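You operate a simulated robot arm through the tools that you are given. There is no shell and no other tool.

You are at the controls of a simulated robot arm. One attempt, no reset.

TASK
Jog the ragged pile in the mesh unit square.
Fine: lever free, pile stop to the length on the pile ticket, lever clamped, jog till the check shows SQUARE.

It is judged by the outcome, as a careful person would: the job done as asked, and still so three seconds after it is handed in. It fails if anything else is knocked over, pushed out of place, dropped, spilled or broken.

THE ROBOT
A 6-joint arm with a three-finger gripper, fixed in place. Base frame: the origin is at the foot of the arm, x ahead of it, y to its left, z up. Units: m, rad, N and s.
Its first joint turns from -2.897 to 2.897 rad. Payload 4.89 kg.
The tool frame sits at the grasp point between the pads (the TCP): z along the fingers, y along the line on which they close. The tips reach 0.03 m beyond it. The gripper opens to 0.164 m. The gripper's body begins 0.125 m behind the TCP.
Orientation is told as [roll, pitch, yaw] about the base's x, y, z axes, in that order, counted from this pose: with the fingers straight down and closing along the base's y, the tool's x points along the base's -x, its y along +y and its z along -z.

THE INTERFACE
- The arm moves only by the tool servo_tool. Its argument "rows" is a list of rows, each a list of 2 entries, a list of its own where there are three numbers: the shift along the tool's x, y, z in m, then the turn, a rotation vector about the tool's x, y, z in rad. In form: [[[tx, ty, tz], [wx, wy, wz]], ...]. A call has 1 to 20 rows; each row is the pose to reach, as a shift and turn from the pose commanded when the call began, along the tool's axes at that moment. "gripper" is the finger opening in m, from 0 to 0.164, set as the call begins (left out, the last holds). A row lasts 0.2 s, in which the tool goes at most 0.05 m and 0.15 rad; a call with a longer step from one row to the next is refused whole, and so is a gripper value outside its range. A pose out of reach is approached as far as the arm can. The call stops where the force on the tool passes 60 N (or 10 N more than at its start, if that is more) or the arm is blocked; 0.2 s more then pass. Each finger travels about 0.108 m/s and halts on what it meets, pressing with about 20 N; the grip force reading is that of the motor and also rises with nothing between the fingers. The clock runs only during rows and for 0.2 s after the last one: add rows that repeat a pose to give the fingers time. It gives the time, the measured TCP pose, the force on the tool (base axes), the opening and the grip force at its end, in the units of the frame above (readings bear some noise), with the torque about the TCP (base axes, N m) and any sound that the robot's microphone picked up, and new pictures: "show" is both (left out), scene, wrist or none.
- Cameras (640 x 400 px; columns grow to the right, rows downward): "scene" is fixed at [0.2247, -0.6587, 1.4492]; the picture's right is [0.93, -0.37, 0.00], its down [-0.08, -0.21, -0.97] and it looks along [0.36, 0.91, -0.22] (base axes); focal length 308 px, centre (320, 200). "wrist" rides on the gripper at [0.076, -0.002, -0.152] in the tool frame; the picture's right is [0.02, 1.00, 0.00], its down [-0.88, 0.02, -0.47] and it looks along [-0.47, 0.01, 0.88] (tool axes); focal length 247 px, centre (320, 200). There is no depth. A picture from a camera that has moved, and an enlarged one, comes with that camera's place and axes in the base frame and with its lens. The place of the scene camera against the robot may be out by one fixed shift of up to 0.012 m in any direction.
- raise_lower(by): slides the trunk up (or, below 0, down) by that many m; the arm rides with it, the base frame stays. It gives what a move gives, with no picture.
- inspect(camera, box): a new picture of the part [left, top, right, bottom] of that camera's present view, enlarged. No time passes.
- finish_job(): hands the job in; it is judged then, once.

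Nothing tells you positions but the pictures and the camera data. Unless the task says otherwise, let go and move clear before handing in.

The tools are called after "Call:" by a JSON object that holds its "fn" and its "kwargs". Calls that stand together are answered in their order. servo_tool: Moves the arm, as the interface text tells. Its arguments: {"type":"object","properties":{"rows":{"type":"array","items":{"type":"array"}},"gripper":{"type":"number"},"show":{"type":"string","enum":["both","scene","wrist","none"]}},"required":["rows"]} The other tools are called the same way: raise_lower (by) slides the trunk up or down; inspect (camera, box) takes an enlarged picture of a part of a camera's view; finish_job () hands the job in.

At the start:

```text
time: 0.0
ee_pos: [0.4513, 0.4388, 1.2749]
ee_rot: [0.001, 0.001, -0.001]
wrist_force: [-0.1, -0.1, -0.6]
torque: [0.02, 0.04, 0.03]
grip_width: 0.1641
gripper_force: 0.0
trunk travel left (down, up): [-0.175, 0.215]
```

scene: 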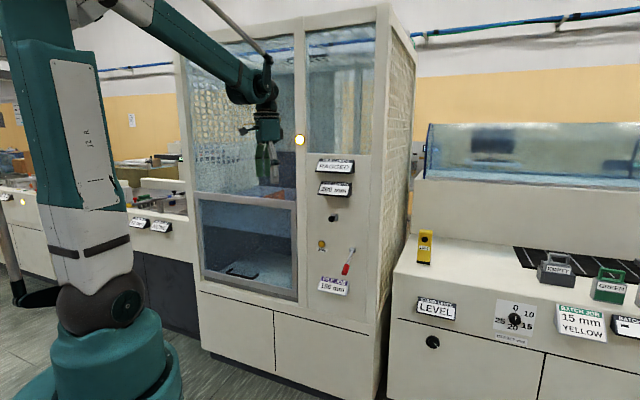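
wrist: 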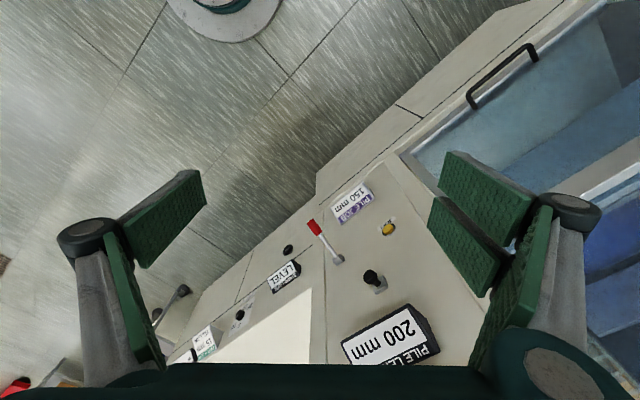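

I see a tall cabinet unit (mesh side) with displays, a black knob, a yellow button, and a red-tipped lever with tickets. I'll take closer pictures before moving.

Call:
{"fn": "inspect", "kwargs": {"camera": "scene", "box": [280, 120, 400, 310]}}

Call:
{"fn": "inspect", "kwargs": {"camera": "scene", "box": [180, 20, 420, 310]}}

Call:
{"fn": "inspect", "kwargs": {"camera": "wrist", "box": [260, 160, 460, 370]}}

Call:
{"fn": "inspect", "kwargs": {"camera": "scene", "box": [390, 220, 640, 390]}}

Call:
{"fn": "inspect", "kwargs": {"camera": "scene", "box": [0, 140, 200, 260]}}

```text
2.11 times, centred on (340, 215) of scene
camera zoom: at [0.2247, -0.6587, 1.4492], right [0.93, -0.37, 0.0], down [-0.08, -0.21, -0.97], along [0.36, 0.91, -0.22], focal length 649 px, centre (278, 168)
```

zoom: 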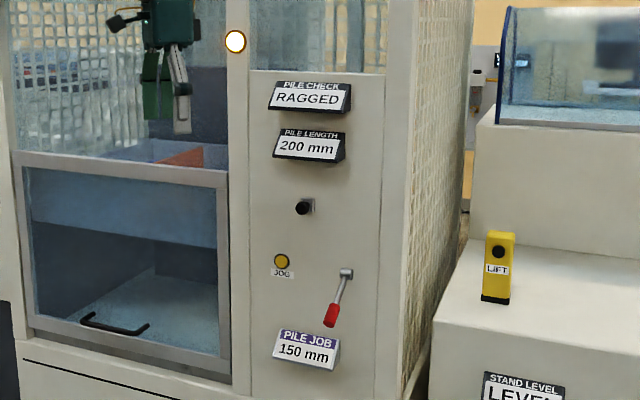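

```text
1.38 times, centred on (300, 165) of scene
camera zoom: at [0.2247, -0.6587, 1.4492], right [0.93, -0.37, 0.0], down [-0.08, -0.21, -0.97], along [0.36, 0.91, -0.22], focal length 425 px, centre (348, 248)
```

zoom: 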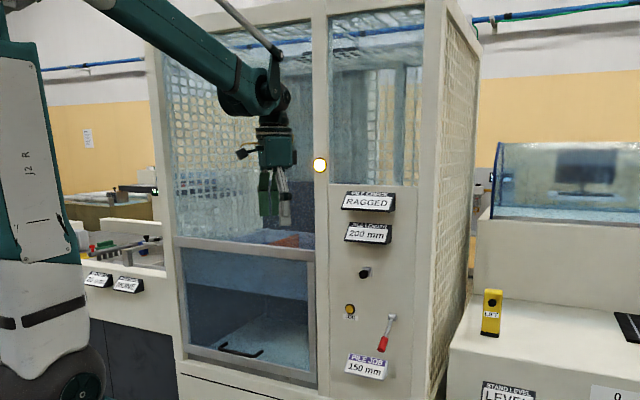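

```text
1.90 times, centred on (360, 265) of wrist
camera zoom: at [0.376, 0.4365, 1.4272], right [-0.02, 1.0, 0.0], down [0.88, 0.02, 0.47], along [0.47, 0.01, -0.88], focal length 470 px, centre (244, 76)
```

zoom: 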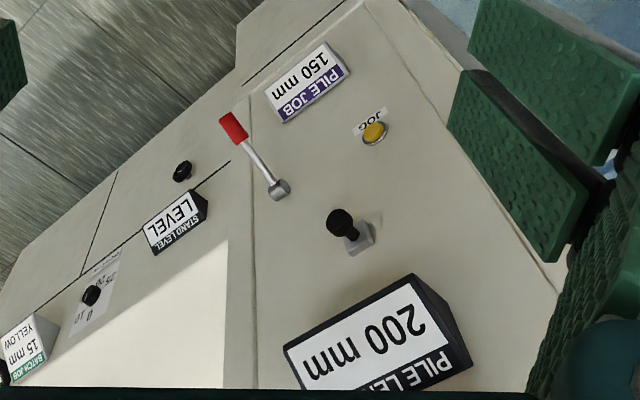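

```text
2.35 times, centred on (515, 305) of scene
camera zoom: at [0.2247, -0.6587, 1.4492], right [0.93, -0.37, 0.0], down [-0.08, -0.21, -0.97], along [0.36, 0.91, -0.22], focal length 725 px, centre (-139, -47)
```

zoom: 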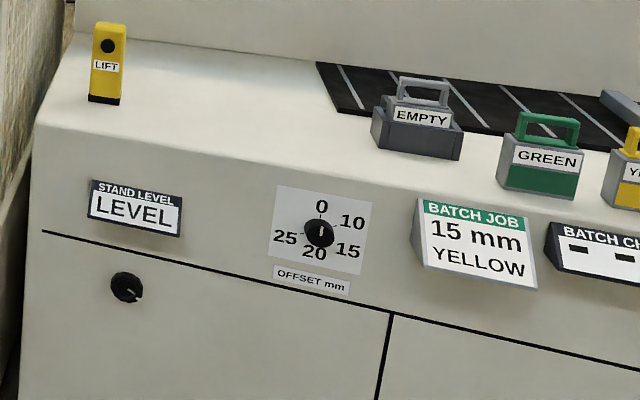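

```text
3.20 times, centred on (100, 200) of scene
camera zoom: at [0.2247, -0.6587, 1.4492], right [0.93, -0.37, 0.0], down [-0.08, -0.21, -0.97], along [0.36, 0.91, -0.22], focal length 986 px, centre (1024, 200)
```

zoom: 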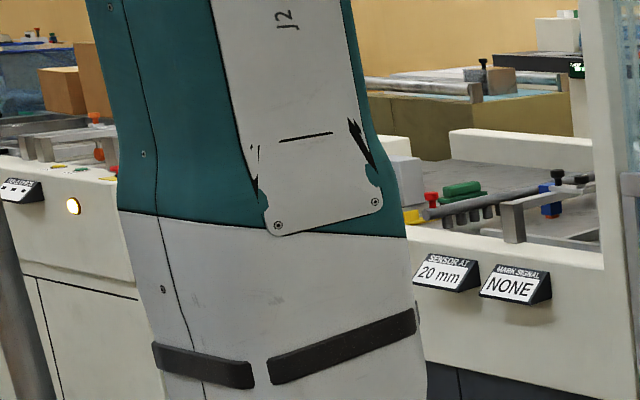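

The panel holds (rough triangulation) the lever pivot near (0.84, 0.50, 0.91), the black knob near (0.76, 0.55, 1.05) and the JOG button near (0.74, 0.62, 0.91), facing the robot at about 39° yaw. The length reads 200 mm and the ticket asks for 150 mm. I'll yaw the tool to face the panel and tilt it up for a closer look.

Call:
{"fn": "servo_tool", "kwargs": {"rows": [[[0, 0, 0], [0, 0, -0.14]], [[0, 0, 0], [0, 0, -0.28]], [[0, 0, 0], [0, 0, -0.42]], [[0, 0, 0], [0, 0, -0.56]], [[0, 0, 0], [0, 0, -0.68]]], "gripper": 0.03, "show": "none"}}

Call:
{"fn": "servo_tool", "kwargs": {"rows": [[[0, 0, 0], [0, -0.14, 0]], [[0, 0, 0], [0, -0.28, 0]], [[0, 0, 0], [0, -0.42, 0]], [[0, 0, 0], [0, -0.56, 0]], [[0, 0, 0], [0, -0.7, 0]]]}}

```text
time: 1.2
ee_pos: [0.4522, 0.4403, 1.2745]
ee_rot: [0.0, 0.001, 0.683]
wrist_force: [0.9, 1.1, -0.3]
torque: [0.0, 0.03, 0.0]
grip_width: 0.0302
gripper_force: 0.0
trunk travel left (down, up): [-0.175, 0.215]
```

```text
time: 2.4
ee_pos: [0.4524, 0.4395, 1.2752]
ee_rot: [0.001, -0.701, 0.68]
wrist_force: [0.9, 0.3, -0.7]
torque: [-0.09, 0.07, -0.01]
grip_width: 0.0301
gripper_force: 0.2
trunk travel left (down, up): [-0.175, 0.215]
camera wrist: at [0.3318, 0.3387, 1.3422], right [-0.64, 0.77, -0.01], down [0.27, 0.25, 0.93], along [0.72, 0.59, -0.37], focal length 247 px, centre (320, 200)
```

scene: 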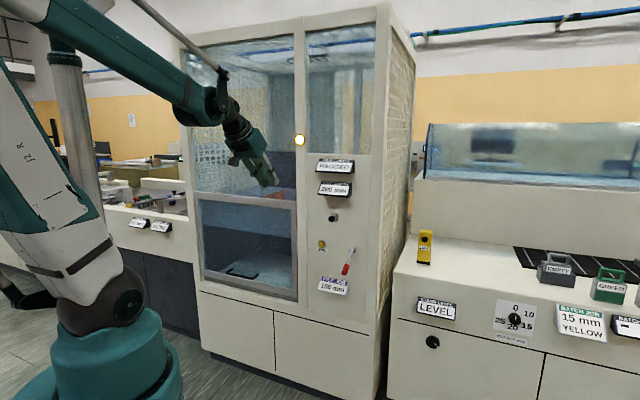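
wrist: 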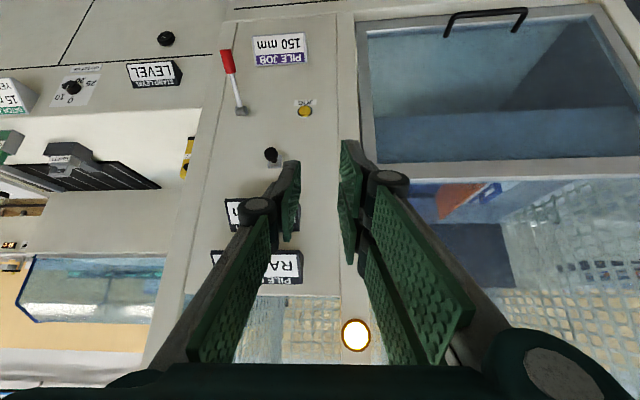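

The wrist camera now looks at the panel head-on, upside down. I'll enlarge the controls and the window.

Call:
{"fn": "inspect", "kwargs": {"camera": "wrist", "box": [200, 20, 340, 190]}}

Call:
{"fn": "inspect", "kwargs": {"camera": "wrist", "box": [340, 0, 640, 330]}}

Call:
{"fn": "inspect", "kwargs": {"camera": "scene", "box": [300, 150, 380, 220]}}

Call:
{"fn": "inspect", "kwargs": {"camera": "scene", "box": [300, 200, 380, 300]}}

```text
2.35 times, centred on (270, 105) of wrist
camera zoom: at [0.3318, 0.3387, 1.3422], right [-0.64, 0.77, -0.01], down [0.27, 0.25, 0.93], along [0.72, 0.59, -0.37], focal length 581 px, centre (438, 424)
```

zoom: 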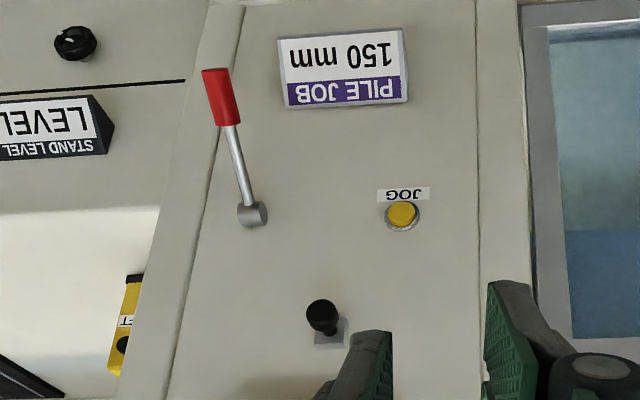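

```text
1.21 times, centred on (490, 165) of wrist
camera zoom: at [0.3318, 0.3387, 1.3422], right [-0.64, 0.77, -0.01], down [0.27, 0.25, 0.93], along [0.72, 0.59, -0.37], focal length 299 px, centre (114, 242)
```

zoom: 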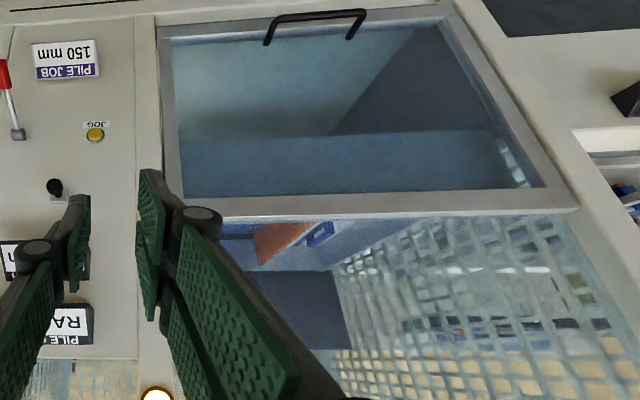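

```text
5.71 times, centred on (340, 185) of scene
camera zoom: at [0.2247, -0.6587, 1.4492], right [0.93, -0.37, 0.0], down [-0.08, -0.21, -0.97], along [0.36, 0.91, -0.22], focal length 1761 px, centre (206, 286)
```

zoom: 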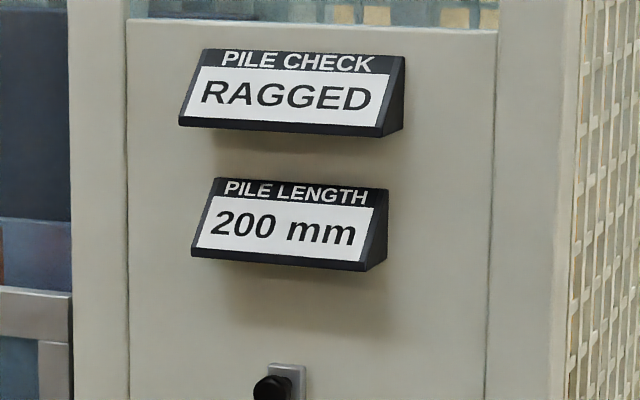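

```text
4.00 times, centred on (340, 250) of scene
camera zoom: at [0.2247, -0.6587, 1.4492], right [0.93, -0.37, 0.0], down [-0.08, -0.21, -0.97], along [0.36, 0.91, -0.22], focal length 1233 px, centre (240, 0)
```

zoom: 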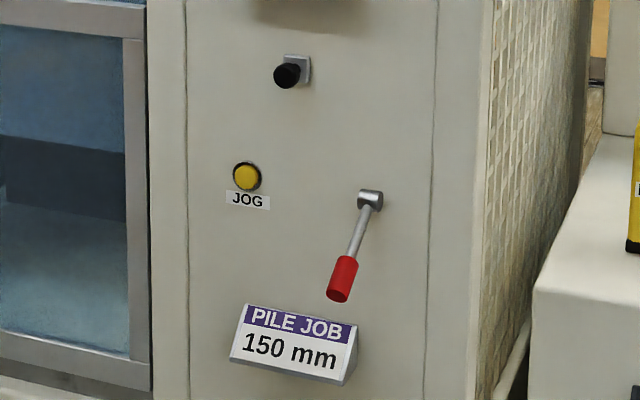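

The knob sits on a small plate (likely the stop slide), the lever sticks straight out of the panel on a horizontal hub, and the yellow JOG button sits beside it. I'll lower and tilt the tool to a viewpoint well in front of the panel.

Call:
{"fn": "servo_tool", "kwargs": {"rows": [[[0.0156, -0.0137, 0.0293], [0, -0.075, 0]], [[0.0312, -0.0274, 0.0587], [0, -0.15, 0]], [[0.0468, -0.0411, 0.088], [0, -0.225, 0]], [[0.0624, -0.0548, 0.1174], [0, -0.3, 0]], [[0.078, -0.0685, 0.1467], [0, -0.375, 0]], [[0.0937, -0.0822, 0.176], [0, -0.45, 0]], [[0.1093, -0.0959, 0.2054], [0, -0.525, 0]], [[0.1249, -0.1096, 0.2347], [0, -0.6, 0]], [[0.1405, -0.1233, 0.2641], [0, -0.675, 0]], [[0.1561, -0.137, 0.2934], [0, -0.75, 0]]]}}

```text
time: 4.6
ee_pos: [0.6496, 0.4059, 1.1048]
ee_rot: [-0.005, -1.436, 0.685]
wrist_force: [-2.2, -1.0, 1.3]
torque: [-0.1, 0.09, -0.21]
grip_width: 0.0297
gripper_force: 0.0
out of reach, approached as far as the arm can: row 7, 8, 9, 10
trunk travel left (down, up): [-0.175, 0.215]
camera wrist: at [0.5251, 0.3017, 1.0494], right [-0.63, 0.78, -0.02], down [-0.28, -0.21, 0.94], along [0.72, 0.6, 0.35], focal length 247 px, centre (320, 200)
```

scene: 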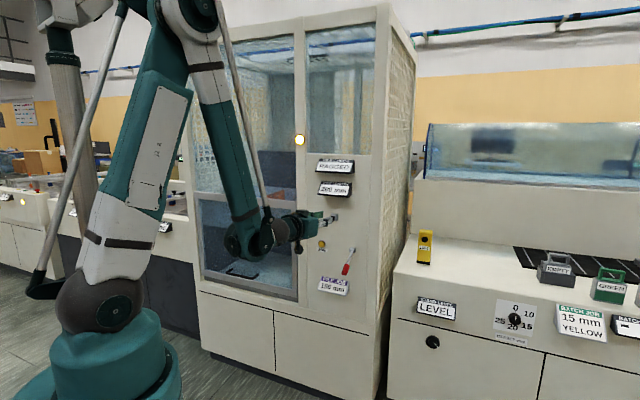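
wrist: 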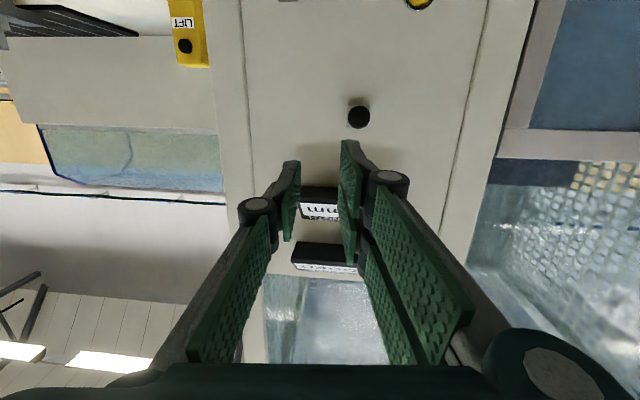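

The arm reached its limit short of the target height, at TCP about (0.65, 0.41, 1.10). The tips are still clear of the panel, so I'll lower the trunk to bring the controls into the arm's comfortable range.

Call:
{"fn": "raise_lower", "kwargs": {"by": -0.12}}

Call:
{"fn": "servo_tool", "kwargs": {"rows": [[[0, 0, 0], [0, 0, 0]]]}}

```text
time: 6.1
ee_pos: [0.65, 0.4068, 0.9833]
ee_rot: [0.0, -1.433, 0.68]
wrist_force: [0.4, 0.9, 0.1]
torque: [0.01, 0.01, 0.0]
grip_width: 0.03
gripper_force: 0.0
trunk travel left (down, up): [-0.055, 0.335]
```

```text
time: 6.5
ee_pos: [0.6512, 0.4059, 0.9827]
ee_rot: [0.0, -1.434, 0.681]
wrist_force: [-0.2, 0.5, 0.0]
torque: [0.03, 0.02, -0.01]
grip_width: 0.0298
gripper_force: 0.0
trunk travel left (down, up): [-0.055, 0.335]
camera wrist: at [0.5264, 0.3022, 0.9287], right [-0.63, 0.77, -0.02], down [-0.28, -0.21, 0.94], along [0.72, 0.6, 0.35], focal length 247 px, centre (320, 200)
```

scene: 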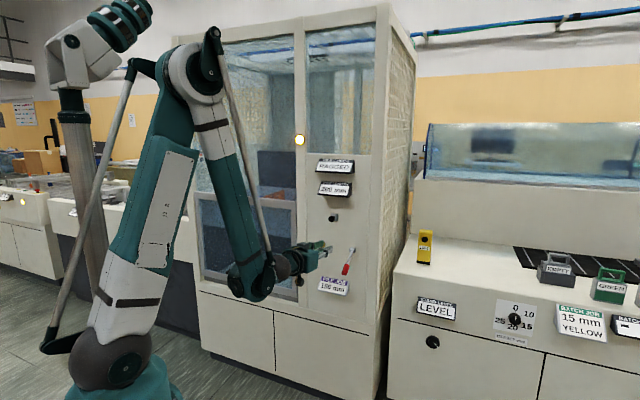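
wrist: 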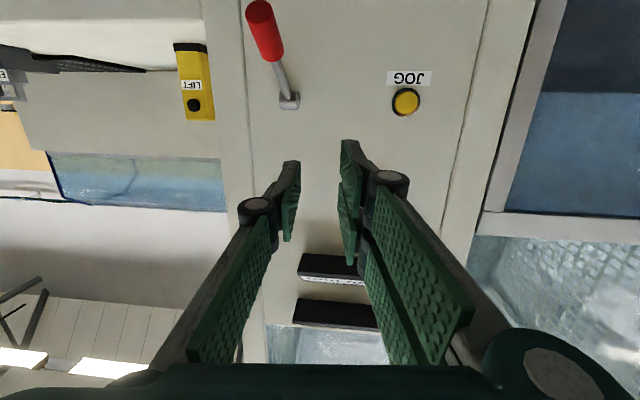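

From three views I place the lever hub at about 0.95 m ahead along the panel normal at z≈0.92, with its red end 0.11 m out and lower at z≈0.85, about 32° below horizontal. The button is level with the hub and the knob is at z≈1.06. I'll close the fingers and drop lower, clear of the panel, to get below the lever.

Call:
{"fn": "raise_lower", "kwargs": {"by": -0.054}}

Call:
{"fn": "servo_tool", "kwargs": {"rows": [[[0.029, 0, 0.004], [0, 0, 0]], [[0.058, 0, 0.008], [0, 0, 0]], [[0.087, 0, 0.012], [0, 0, 0]], [[0.114, 0, 0.0157], [0, 0, 0]]], "gripper": 0.0}}

```text
time: 7.5
ee_pos: [0.6503, 0.4063, 0.9303]
ee_rot: [0.001, -1.434, 0.68]
wrist_force: [-0.6, -0.7, -0.2]
torque: [-0.03, 0.01, 0.02]
grip_width: 0.03
gripper_force: 0.1
trunk travel left (down, up): [-0.001, 0.389]
```

```text
time: 8.4
ee_pos: [0.6922, 0.4303, 0.9044]
ee_rot: [0.0, -1.424, 0.68]
wrist_force: [0.1, -0.9, 0.8]
torque: [-0.07, 0.02, 0.03]
grip_width: 0.0
gripper_force: 19.6
out of reach, approached as far as the arm can: row 1, 2, 3, 4
trunk travel left (down, up): [-0.001, 0.389]
camera wrist: at [0.5676, 0.3261, 0.8511], right [-0.63, 0.77, -0.02], down [-0.28, -0.2, 0.94], along [0.72, 0.6, 0.34], focal length 247 px, centre (320, 200)
```

scene: 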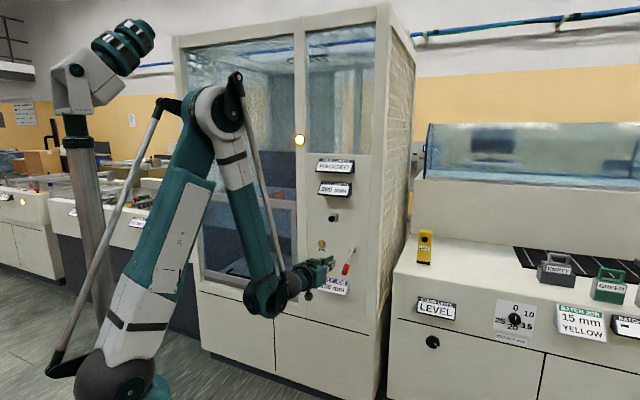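
wrist: 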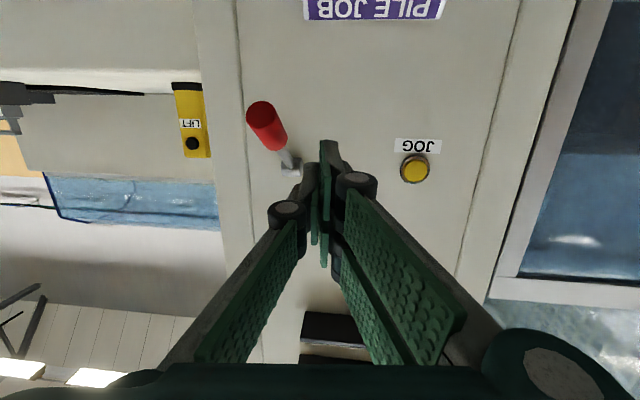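

The horizontal tool can't get below the lever, but it is close enough to tie down the geometry. The panel's inward normal is at about 0.77 rad yaw, the lever runs straight out and down, and its red end is at z≈0.85. I'll back up, pitch the fingers steeply down, align yaw, and open to straddle the red grip from above.

Call:
{"fn": "servo_tool", "kwargs": {"rows": [[[-0.02, -0.005, -0.01], [0, 0.12, 0]], [[-0.04, -0.015, -0.0171], [0, 0.24, 0]], [[-0.0581, -0.025, -0.0171], [0, 0.365, 0]], [[-0.0581, -0.035, -0.0171], [0, 0.49, 0]], [[-0.0581, -0.045, -0.0171], [0, 0.615, 0]], [[-0.0581, -0.051, -0.0171], [0, 0.74, 0]], [[-0.0581, -0.051, -0.0171], [0, 0.864, 0]]], "show": "none"}}

Call:
{"fn": "servo_tool", "kwargs": {"rows": [[[0, 0, 0], [-0.0489, 0, -0.078]], [[0, 0, 0], [-0.0489, 0, -0.078]]], "gripper": 0.07}}

```text
time: 10.1
ee_pos: [0.7161, 0.3811, 0.9632]
ee_rot: [-0.001, -0.568, 0.682]
wrist_force: [-1.5, -0.3, 0.9]
torque: [0.01, -0.06, -0.03]
grip_width: 0.0
gripper_force: 20.7
trunk travel left (down, up): [-0.001, 0.389]
```

```text
time: 10.7
ee_pos: [0.7168, 0.3838, 0.9622]
ee_rot: [-0.002, -0.571, 0.774]
wrist_force: [-0.4, -0.4, 0.0]
torque: [-0.01, 0.0, -0.04]
grip_width: 0.0701
gripper_force: 0.0
trunk travel left (down, up): [-0.001, 0.389]
camera wrist: at [0.612, 0.2782, 1.0504], right [-0.71, 0.7, -0.01], down [0.33, 0.35, 0.87], along [0.62, 0.62, -0.49], focal length 247 px, centre (320, 200)
```

scene: 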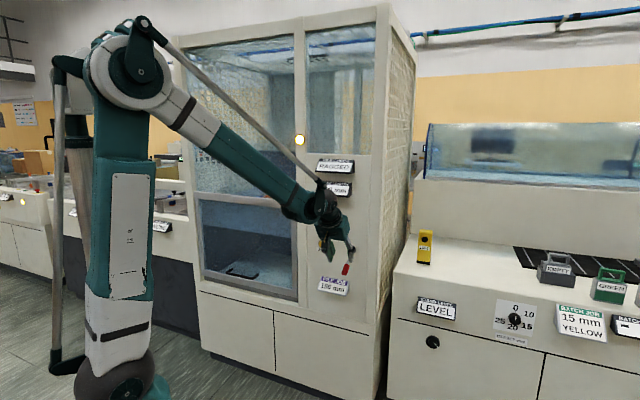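
wrist: 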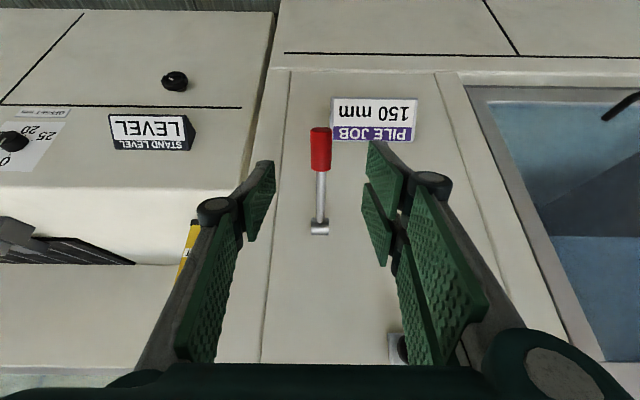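

The lever is centred between the open fingers (yaw 0.774 matches the panel). Its red grip spans 0.078–0.125 m from the hub. I'll advance 0.118 m along the tool to straddle it, without gripping yet.

Call:
{"fn": "servo_tool", "kwargs": {"rows": [[[0, 0, 0.03], [0, 0, 0]], [[0, 0, 0.06], [0, 0, 0]], [[0, 0, 0.09], [0, 0, 0]], [[-0.001, 0, 0.118], [0, 0, 0]]]}}

```text
time: 11.7
ee_pos: [0.7594, 0.4261, 0.863]
ee_rot: [-0.003, -0.571, 0.774]
wrist_force: [-1.0, -0.8, 1.4]
torque: [0.04, -0.12, -0.02]
grip_width: 0.0702
gripper_force: 0.0
trunk travel left (down, up): [-0.001, 0.389]
camera wrist: at [0.6557, 0.3218, 0.9508], right [-0.71, 0.7, -0.01], down [0.33, 0.35, 0.87], along [0.62, 0.62, -0.49], focal length 247 px, centre (320, 200)
```

scene: 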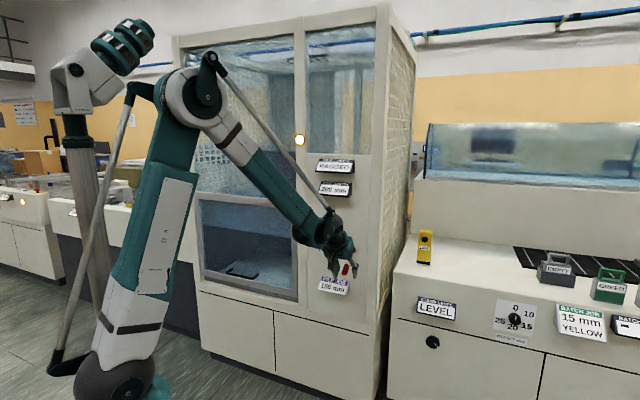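
wrist: 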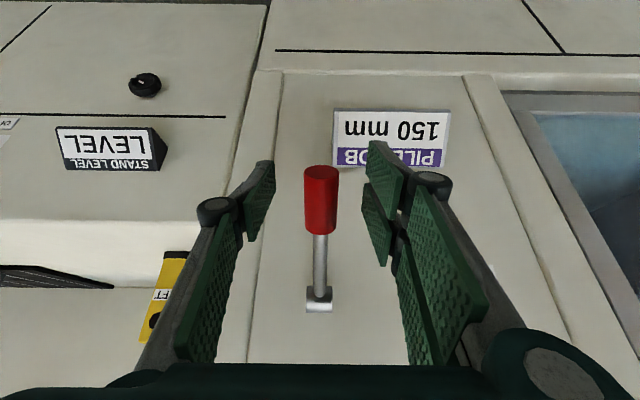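

The red grip sits right at the grasp point. I'll close on it.

Call:
{"fn": "servo_tool", "kwargs": {"rows": [[[0, 0, 0], [0, 0, 0]], [[0, 0, 0], [0, 0, 0]], [[0, 0, 0], [0, 0, 0]]], "gripper": 0.0}}

```text
time: 12.4
ee_pos: [0.7597, 0.4276, 0.8626]
ee_rot: [-0.002, -0.57, 0.775]
wrist_force: [-13.3, 8.2, -3.3]
torque: [-0.6, -0.46, 1.35]
grip_width: 0.0221
gripper_force: 45.0
trunk travel left (down, up): [-0.001, 0.389]
camera wrist: at [0.6556, 0.3228, 0.9506], right [-0.71, 0.7, -0.01], down [0.33, 0.35, 0.87], along [0.62, 0.62, -0.49], focal length 247 px, centre (320, 200)
```

scene: 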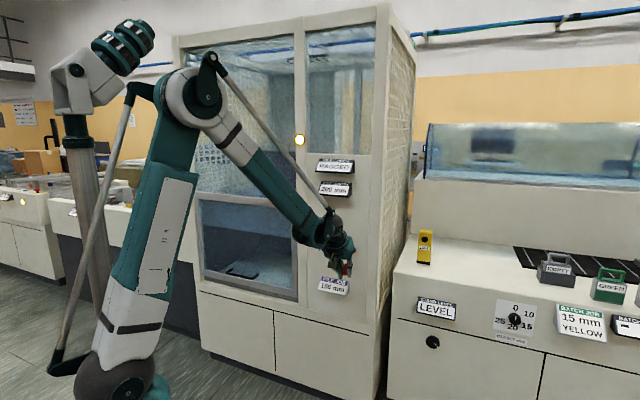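
wrist: 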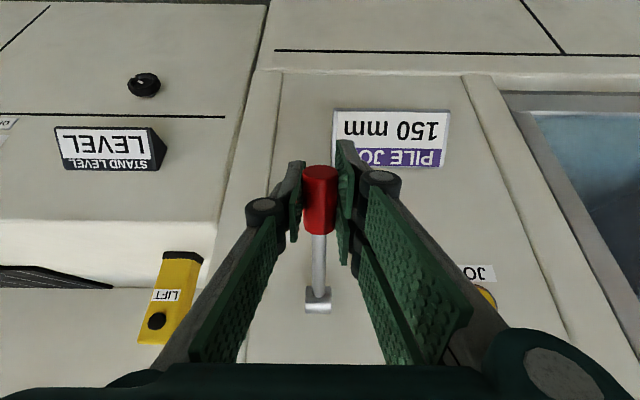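

The grip is firm on the handle (22 mm, slight side load). I'll swing the lever gently upward along its arc about the hub and watch the force.

Call:
{"fn": "servo_tool", "kwargs": {"rows": [[[-0.0006, 0.001, -0.007], [0, 0, 0]], [[-0.0016, 0.001, -0.0141], [0, 0, 0]], [[-0.003, 0.001, -0.021], [0, 0, 0]], [[-0.0049, 0.001, -0.0279], [0, 0, 0]]]}}

```text
time: 13.4
ee_pos: [0.7526, 0.4207, 0.8905]
ee_rot: [-0.001, -0.57, 0.772]
wrist_force: [-6.5, 6.9, -14.3]
torque: [-1.39, 0.62, 1.43]
grip_width: 0.0225
gripper_force: 44.6
trunk travel left (down, up): [-0.001, 0.389]
camera wrist: at [0.649, 0.3166, 0.9768], right [-0.71, 0.7, -0.01], down [0.33, 0.35, 0.87], along [0.62, 0.62, -0.49], focal length 247 px, centre (320, 200)
```

scene: 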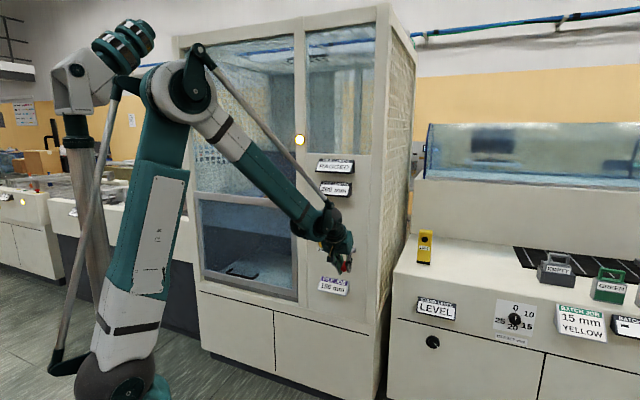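
wrist: 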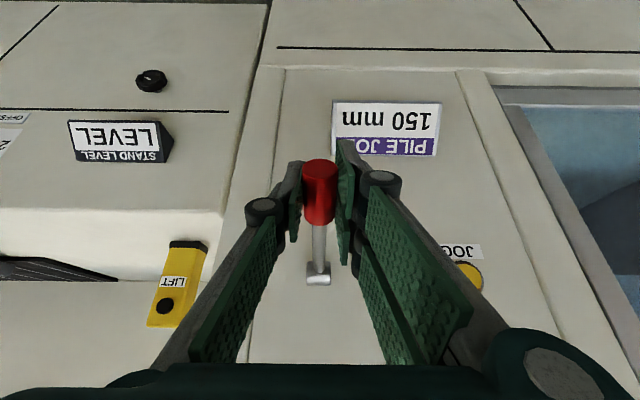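

The lever follows smoothly with modest resistance. Continuing up the arc in stages.

Call:
{"fn": "servo_tool", "kwargs": {"rows": [[[-0.0046, 0, -0.0129], [0, 0, 0]], [[-0.011, 0, -0.0244], [0, 0, 0]], [[-0.0155, 0, -0.0304], [0, 0, 0]], [[-0.02, 0, -0.0364], [0, 0, 0]]]}}

```text
time: 14.4
ee_pos: [0.7506, 0.4189, 0.9318]
ee_rot: [0.0, -0.571, 0.773]
wrist_force: [-8.2, -1.1, -15.8]
torque: [-1.09, 1.2, 0.14]
grip_width: 0.023
gripper_force: 45.0
trunk travel left (down, up): [-0.001, 0.389]
camera wrist: at [0.6465, 0.3143, 1.0187], right [-0.71, 0.7, -0.01], down [0.33, 0.35, 0.87], along [0.62, 0.62, -0.49], focal length 247 px, centre (320, 200)
```

scene: 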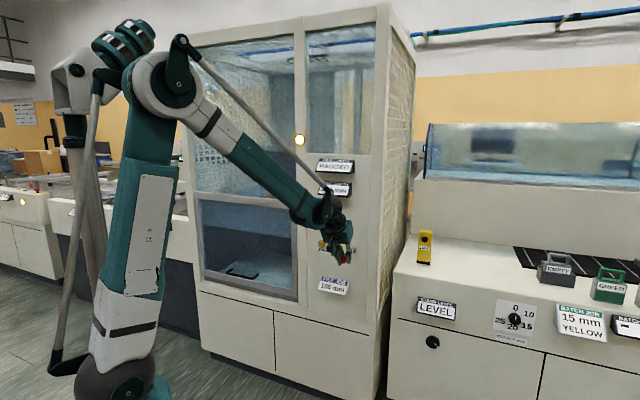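
wrist: 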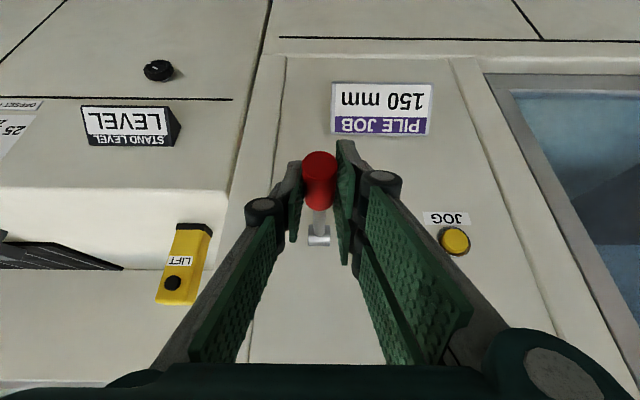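

The lever is now just past horizontal. I'll keep going up until it meets its stop or a click.

Call:
{"fn": "servo_tool", "kwargs": {"rows": [[[-0.0053, 0, -0.0055], [0, 0, 0]], [[-0.0107, 0, -0.0109], [0, 0, 0]], [[-0.0166, 0, -0.0155], [0, 0, 0]], [[-0.0226, 0, -0.0201], [0, 0, 0]]]}}

```text
time: 15.4
ee_pos: [0.7571, 0.4245, 0.9611]
ee_rot: [-0.001, -0.57, 0.775]
wrist_force: [-9.7, -1.2, -14.4]
torque: [-1.05, 1.24, 0.33]
grip_width: 0.0236
gripper_force: 45.2
trunk travel left (down, up): [-0.001, 0.389]
camera wrist: at [0.6526, 0.3203, 1.0479], right [-0.71, 0.7, -0.01], down [0.33, 0.35, 0.87], along [0.62, 0.62, -0.49], focal length 247 px, centre (320, 200)
```

scene: 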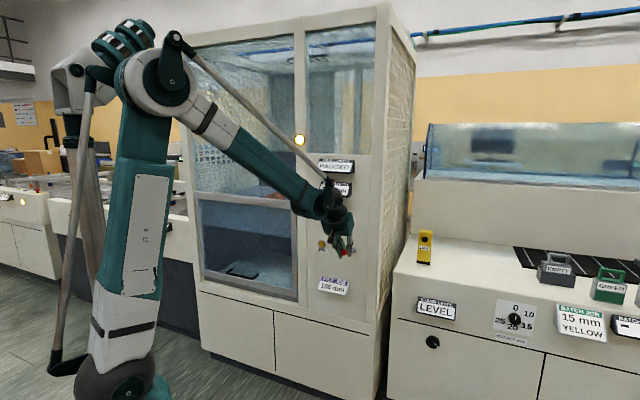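
wrist: 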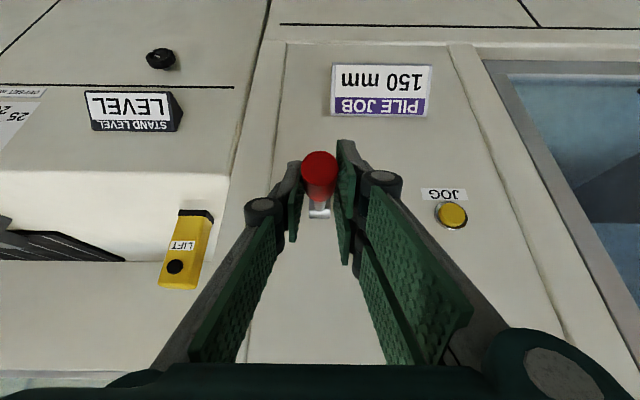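

The lever is about 24° above horizontal, with steady light resistance. Continuing slowly to find the end of its travel.

Call:
{"fn": "servo_tool", "kwargs": {"rows": [[[-0.0048, 0, -0.0028], [0, 0, 0]], [[-0.0095, 0, -0.0056], [0, 0, 0]], [[-0.0147, 0, -0.0079], [0, 0, 0]], [[-0.0198, 0, -0.0102], [0, 0, 0]]]}}

```text
time: 16.4
ee_pos: [0.7646, 0.432, 0.9811]
ee_rot: [-0.003, -0.57, 0.772]
wrist_force: [-6.1, -8.2, -11.0]
torque: [-1.06, 0.92, -0.21]
grip_width: 0.0231
gripper_force: 44.9
trunk travel left (down, up): [-0.001, 0.389]
camera wrist: at [0.6606, 0.3279, 1.0676], right [-0.71, 0.7, -0.01], down [0.33, 0.35, 0.87], along [0.62, 0.62, -0.49], focal length 247 px, centre (320, 200)
```

scene: 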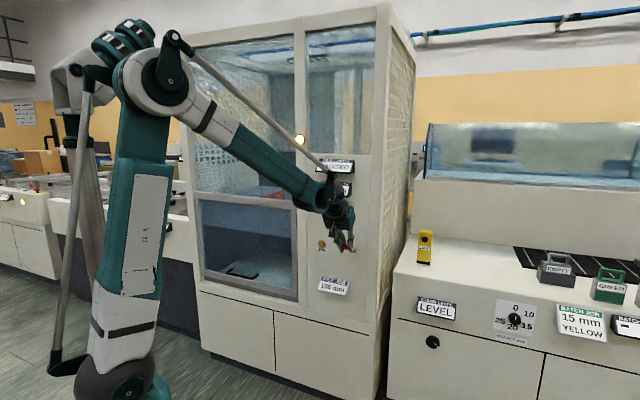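
wrist: 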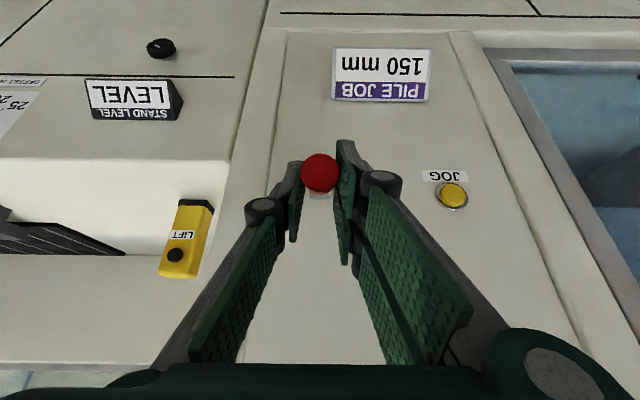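

Still moving freely at about 36° up. I'll keep following the arc.

Call:
{"fn": "servo_tool", "kwargs": {"rows": [[[-0.0053, 0, -0.0018], [0, 0, 0]], [[-0.0105, 0, -0.0034], [0, 0, 0]], [[-0.016, 0, -0.0047], [0, 0, 0]], [[-0.0216, 0, -0.0058], [0, 0, 0]]]}}

```text
time: 17.4
ee_pos: [0.7747, 0.4438, 0.9979]
ee_rot: [0.0, -0.571, 0.772]
wrist_force: [-10.1, -6.2, -12.6]
torque: [0.02, 0.18, -0.16]
grip_width: 0.0223
gripper_force: 44.8
trunk travel left (down, up): [-0.001, 0.389]
camera wrist: at [0.671, 0.3392, 1.085], right [-0.71, 0.7, -0.01], down [0.33, 0.35, 0.87], along [0.62, 0.62, -0.49], focal length 247 px, centre (320, 200)
```

scene: 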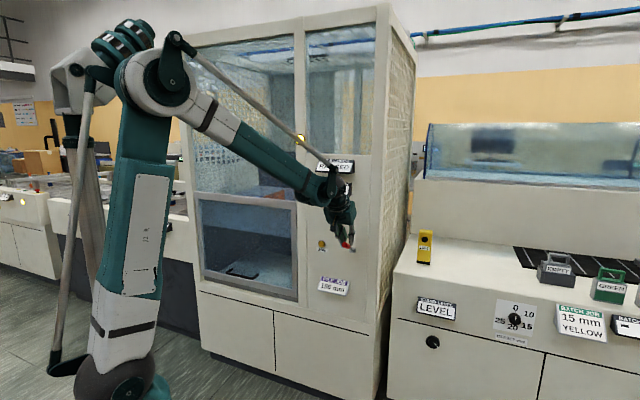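
wrist: 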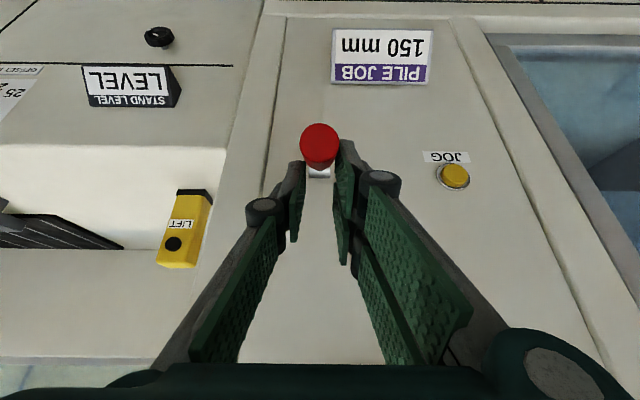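

The lever stopped at about 32° above horizontal, mirroring where it began, and the pads just slid over it. I'll open and withdraw along the tool axis, then check it stays up.

Call:
{"fn": "servo_tool", "kwargs": {"rows": [[[0, 0, 0], [0, 0, 0]], [[0, 0, 0], [0, 0, 0]], [[0, 0, -0.03], [0, 0, 0]], [[0, 0, -0.06], [0, 0, 0]], [[0, 0, -0.09], [0, 0, 0]], [[0, 0, -0.12], [0, 0, 0]]], "gripper": 0.07}}

```text
time: 18.9
ee_pos: [0.7291, 0.3987, 1.0995]
ee_rot: [0.001, -0.571, 0.773]
wrist_force: [1.6, 0.8, -1.0]
torque: [-0.06, 0.15, 0.06]
grip_width: 0.0703
gripper_force: 0.2
trunk travel left (down, up): [-0.001, 0.389]
camera wrist: at [0.6261, 0.2948, 1.186], right [-0.71, 0.7, -0.01], down [0.33, 0.35, 0.87], along [0.62, 0.62, -0.49], focal length 247 px, centre (320, 200)
```

scene: 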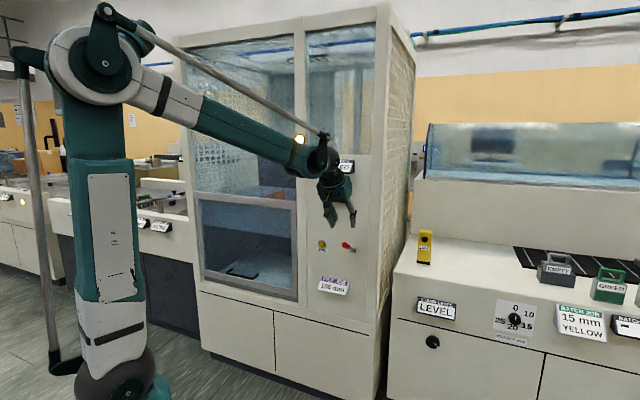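
wrist: 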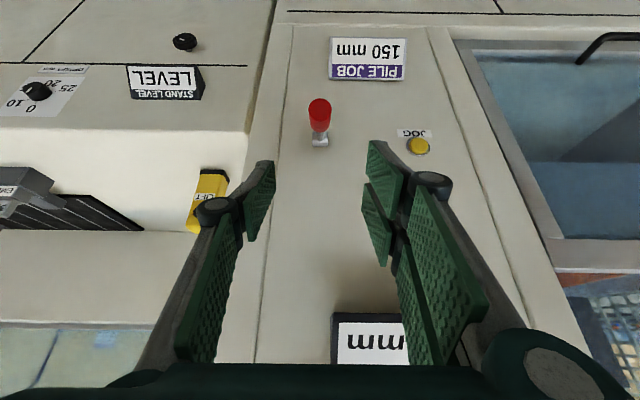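

The lever stays up on its own. Next I'll level the tool in front of the black knob, still 0.1 m short of it, to see how it can move.

Call:
{"fn": "servo_tool", "kwargs": {"rows": [[[0.003, 0.014, 0.005], [0, -0.112, 0]], [[0.006, 0.027, 0.01], [0, -0.224, 0]], [[0.0095, 0.04, 0.015], [0, -0.336, 0]], [[0.013, 0.053, 0.02], [0, -0.448, 0]], [[0.016, 0.067, 0.025], [0, -0.56, 0]], [[0.019, 0.08, 0.03], [0, -0.67, 0]], [[0.0224, 0.093, 0.0349], [0, -0.78, 0]]], "gripper": 0.07}}

```text
time: 20.4
ee_pos: [0.6625, 0.4629, 1.0579]
ee_rot: [-0.003, -1.351, 0.777]
wrist_force: [-0.1, -0.7, 0.3]
torque: [-0.01, 0.01, -0.01]
grip_width: 0.0698
gripper_force: 0.1
trunk travel left (down, up): [-0.001, 0.389]
camera wrist: at [0.5452, 0.3458, 1.0166], right [-0.7, 0.71, -0.02], down [-0.21, -0.17, 0.96], along [0.68, 0.68, 0.27], focal length 247 px, centre (320, 200)
```

scene: 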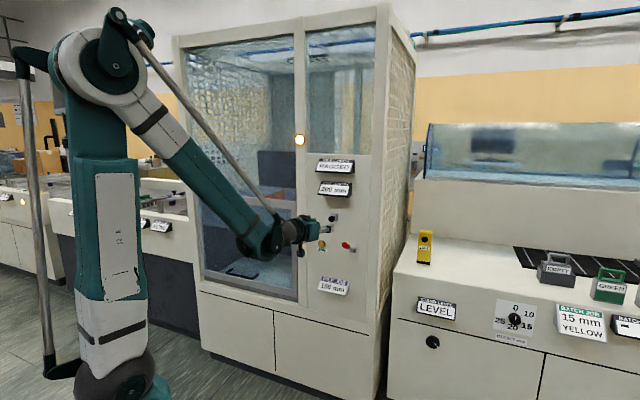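
wrist: 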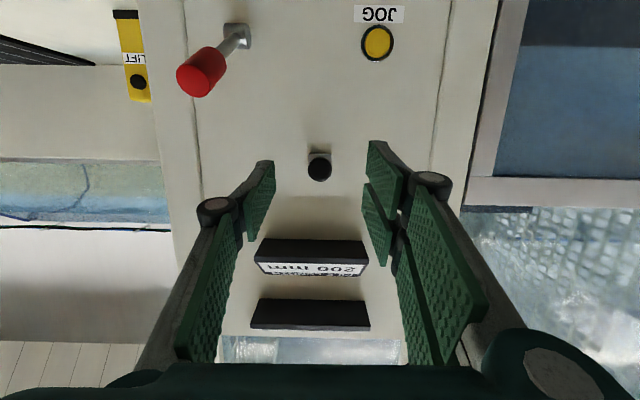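

Call:
{"fn": "inspect", "kwargs": {"camera": "wrist", "box": [260, 110, 380, 210]}}

Call:
{"fn": "inspect", "kwargs": {"camera": "scene", "box": [290, 150, 380, 300]}}

```text
4.00 times, centred on (320, 160) of wrist
camera zoom: at [0.5452, 0.3458, 1.0166], right [-0.7, 0.71, -0.02], down [-0.21, -0.17, 0.96], along [0.68, 0.68, 0.27], focal length 988 px, centre (320, 360)
```

zoom: 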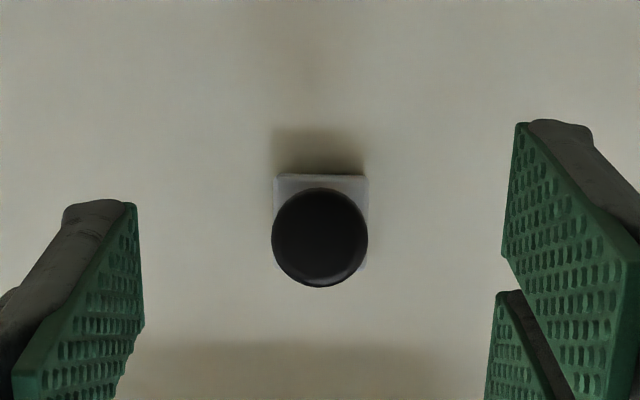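

```text
2.67 times, centred on (335, 225) of scene
camera zoom: at [0.2247, -0.6587, 1.4492], right [0.93, -0.37, 0.0], down [-0.08, -0.21, -0.97], along [0.36, 0.91, -0.22], focal length 822 px, centre (280, 133)
```

zoom: 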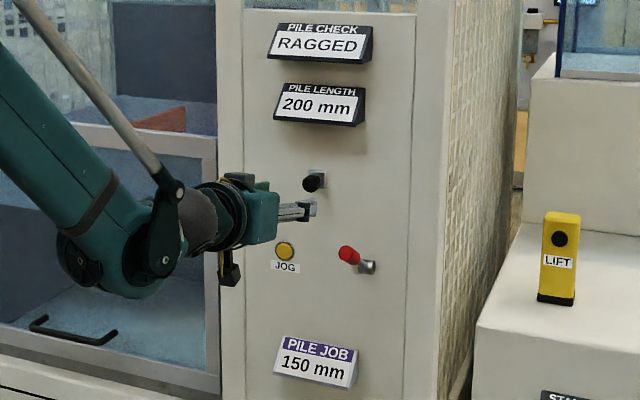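

The knob (28 mm across, face at about 0.917 m along the normal, z≈1.059) sits mid-panel, so it may slide sideways. I'll advance with open fingers to straddle it.

Call:
{"fn": "servo_tool", "kwargs": {"rows": [[[-0.007, 0.0, 0.028], [0, 0, 0]], [[-0.014, 0.0005, 0.056], [0, 0, 0]], [[-0.0205, 0.001, 0.084], [0, 0, 0]], [[-0.0275, 0.001, 0.1117], [0, 0, 0]]]}}

```text
time: 21.4
ee_pos: [0.7451, 0.5437, 1.0604]
ee_rot: [-0.004, -1.352, 0.776]
wrist_force: [-1.2, -0.5, 1.2]
torque: [-0.03, 0.05, -0.01]
grip_width: 0.0701
gripper_force: 0.1
trunk travel left (down, up): [-0.001, 0.389]
camera wrist: at [0.6279, 0.4263, 1.019], right [-0.7, 0.71, -0.02], down [-0.21, -0.17, 0.96], along [0.68, 0.68, 0.27], focal length 247 px, centre (320, 200)
```

scene: 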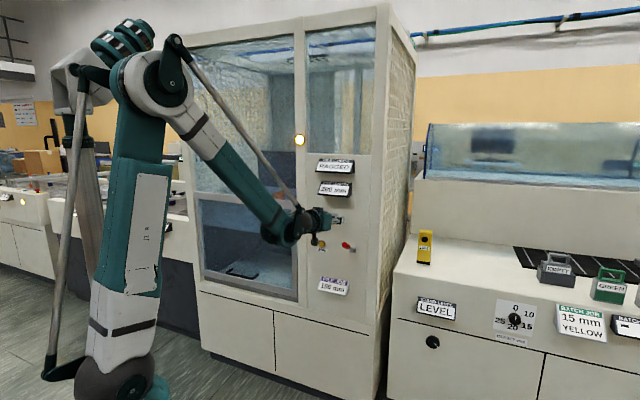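
wrist: 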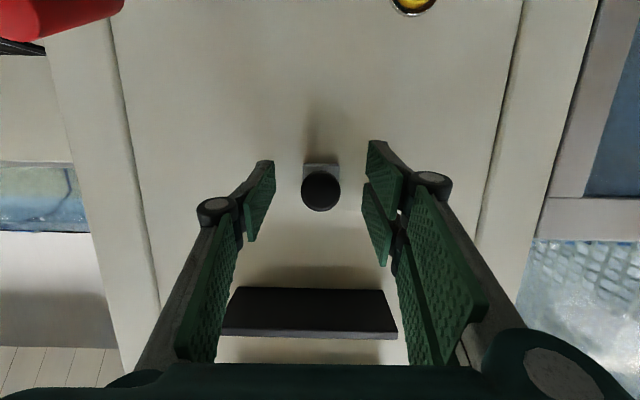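

The fingers now straddle the knob. I'll narrow the gap to just over its width and nudge it slightly sideways to test whether the lever-up position has freed it.

Call:
{"fn": "servo_tool", "kwargs": {"rows": [[[0, 0, 0], [0, 0, 0]], [[0, 0, 0], [0, 0, 0]], [[0, 0.003, 0], [0, 0, 0]], [[0, 0.006, 0], [0, 0, 0]]], "gripper": 0.032}}

```text
time: 22.4
ee_pos: [0.7421, 0.5491, 1.0586]
ee_rot: [-0.002, -1.351, 0.777]
wrist_force: [0.5, -1.8, -0.1]
torque: [0.01, 0.01, -0.03]
grip_width: 0.0323
gripper_force: 0.5
trunk travel left (down, up): [-0.001, 0.389]
camera wrist: at [0.6237, 0.4318, 1.0186], right [-0.7, 0.71, -0.02], down [-0.21, -0.17, 0.96], along [0.68, 0.68, 0.27], focal length 247 px, centre (320, 200)
```

scene: 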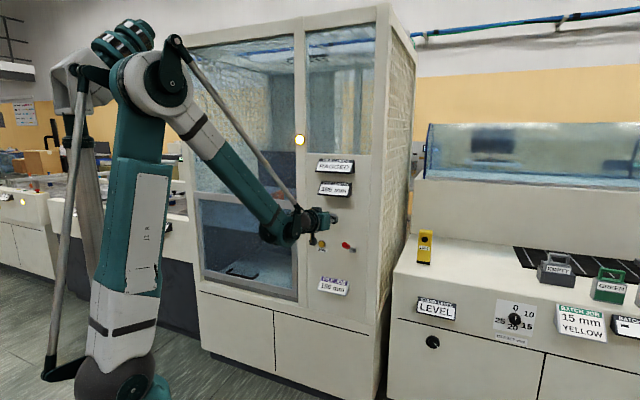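
wrist: 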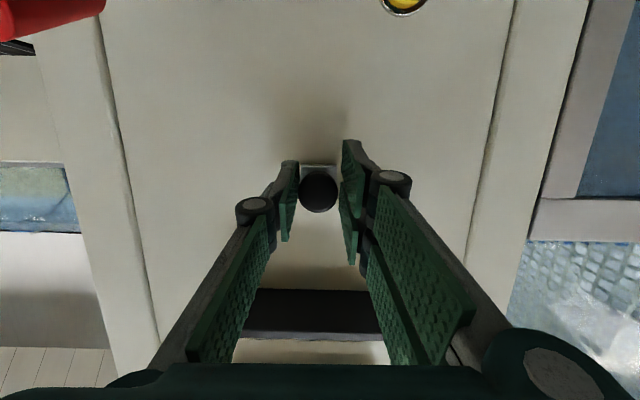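

Call:
{"fn": "inspect", "kwargs": {"camera": "scene", "box": [300, 150, 380, 220]}}

Call:
{"fn": "inspect", "kwargs": {"camera": "wrist", "box": [260, 130, 380, 230]}}

```text
5.71 times, centred on (340, 185) of scene
camera zoom: at [0.2247, -0.6587, 1.4492], right [0.93, -0.37, 0.0], down [-0.08, -0.21, -0.97], along [0.36, 0.91, -0.22], focal length 1761 px, centre (206, 286)
```

zoom: 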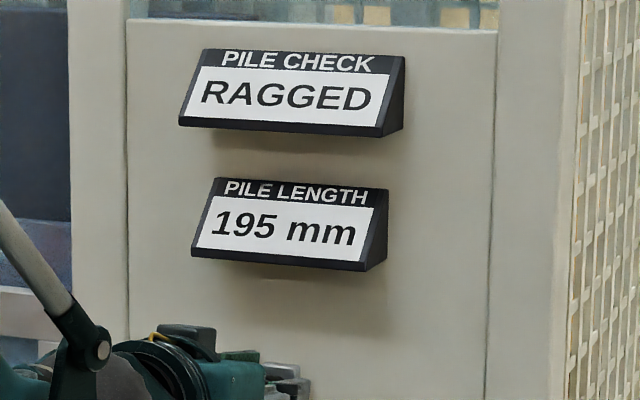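

```text
4.00 times, centred on (320, 180) of wrist
camera zoom: at [0.6237, 0.4318, 1.0186], right [-0.7, 0.71, -0.02], down [-0.21, -0.17, 0.96], along [0.68, 0.68, 0.27], focal length 988 px, centre (320, 280)
```

zoom: 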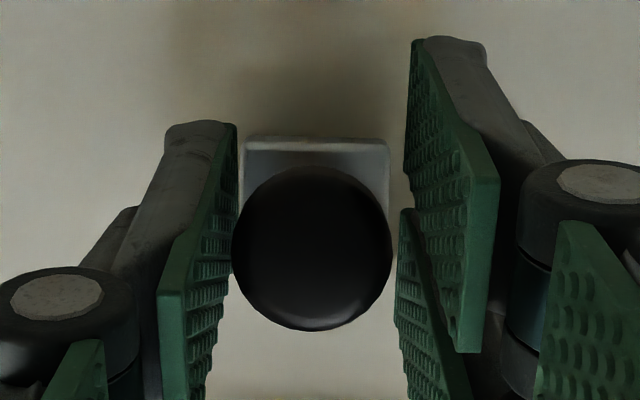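

The length now reads 195 mm, so lever-up is free and pushing the knob to the left (+y side) shortens the stop. I'll push on by 20 mm and check the scale.

Call:
{"fn": "servo_tool", "kwargs": {"rows": [[[0, 0.004, 0], [0, 0, 0]], [[0, 0.008, 0], [0, 0, 0]], [[0, 0.012, 0], [0, 0, 0]], [[0, 0.016, 0], [0, 0, 0]], [[0, 0.02, 0], [0, 0, 0]]], "show": "wrist"}}

Call:
{"fn": "inspect", "kwargs": {"camera": "scene", "box": [300, 150, 380, 220]}}

```text
time: 23.6
ee_pos: [0.7272, 0.5631, 1.0593]
ee_rot: [-0.002, -1.35, 0.775]
wrist_force: [0.9, -1.2, -0.3]
torque: [-0.02, -0.01, 0.0]
grip_width: 0.0323
gripper_force: 0.6
trunk travel left (down, up): [-0.001, 0.389]
camera wrist: at [0.6096, 0.4462, 1.0177], right [-0.7, 0.71, -0.02], down [-0.21, -0.17, 0.96], along [0.68, 0.68, 0.27], focal length 247 px, centre (320, 200)
```

wrist: 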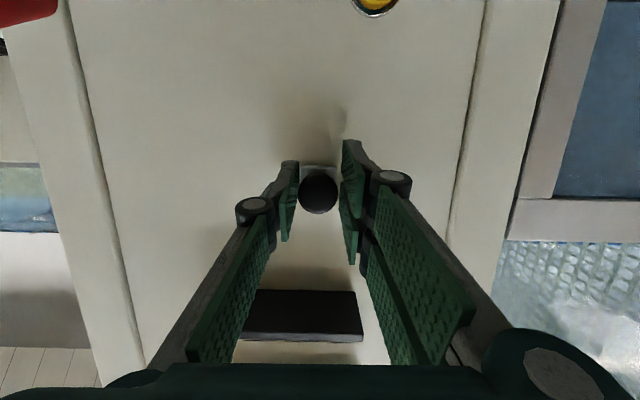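

```text
5.71 times, centred on (340, 185) of scene
camera zoom: at [0.2247, -0.6587, 1.4492], right [0.93, -0.37, 0.0], down [-0.08, -0.21, -0.97], along [0.36, 0.91, -0.22], focal length 1761 px, centre (206, 286)
```

zoom: 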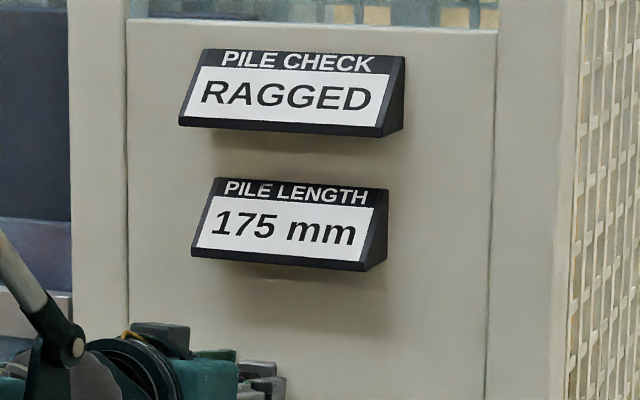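

The scale is 1:1 (20 mm gave 175 mm). I'll push 23 mm more, then fine-tune.

Call:
{"fn": "servo_tool", "kwargs": {"rows": [[[0, 0.004, 0], [0, 0, 0]], [[0, 0.008, 0], [0, 0, 0]], [[0, 0.012, 0], [0, 0, 0]], [[0, 0.016, 0], [0, 0, 0]], [[0, 0.02, 0], [0, 0, 0]], [[0, 0.023, 0], [0, 0, 0]], [[0, 0.023, 0], [0, 0, 0]]], "show": "wrist"}}

Call:
{"fn": "inspect", "kwargs": {"camera": "scene", "box": [300, 150, 380, 220]}}

```text
time: 25.2
ee_pos: [0.7117, 0.5804, 1.0586]
ee_rot: [-0.003, -1.351, 0.776]
wrist_force: [1.3, -0.4, 0.0]
torque: [0.01, 0.01, -0.06]
grip_width: 0.0329
gripper_force: 1.4
trunk travel left (down, up): [-0.001, 0.389]
camera wrist: at [0.5939, 0.4624, 1.0173], right [-0.7, 0.71, -0.02], down [-0.21, -0.17, 0.96], along [0.68, 0.68, 0.27], focal length 247 px, centre (320, 200)
```

wrist: 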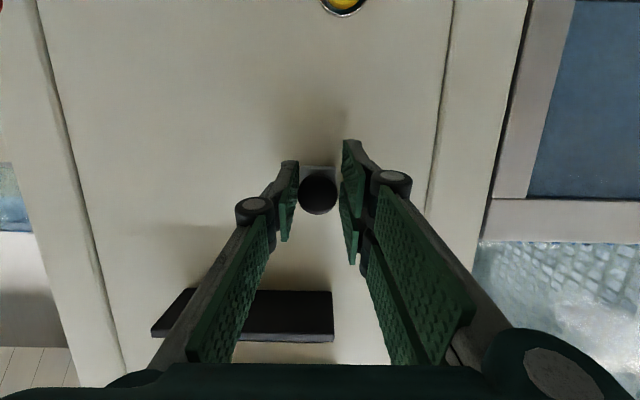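

```text
5.71 times, centred on (340, 185) of scene
camera zoom: at [0.2247, -0.6587, 1.4492], right [0.93, -0.37, 0.0], down [-0.08, -0.21, -0.97], along [0.36, 0.91, -0.22], focal length 1761 px, centre (206, 286)
```

zoom: 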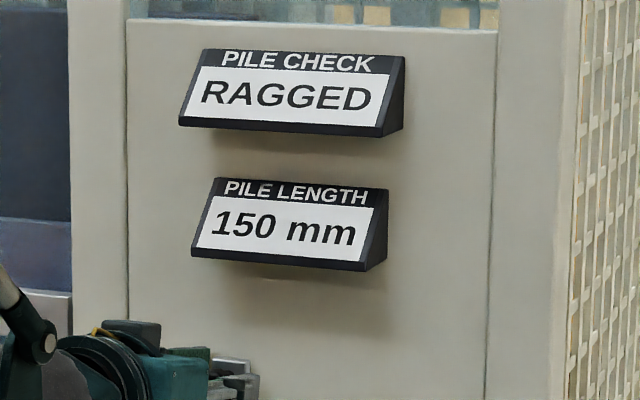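

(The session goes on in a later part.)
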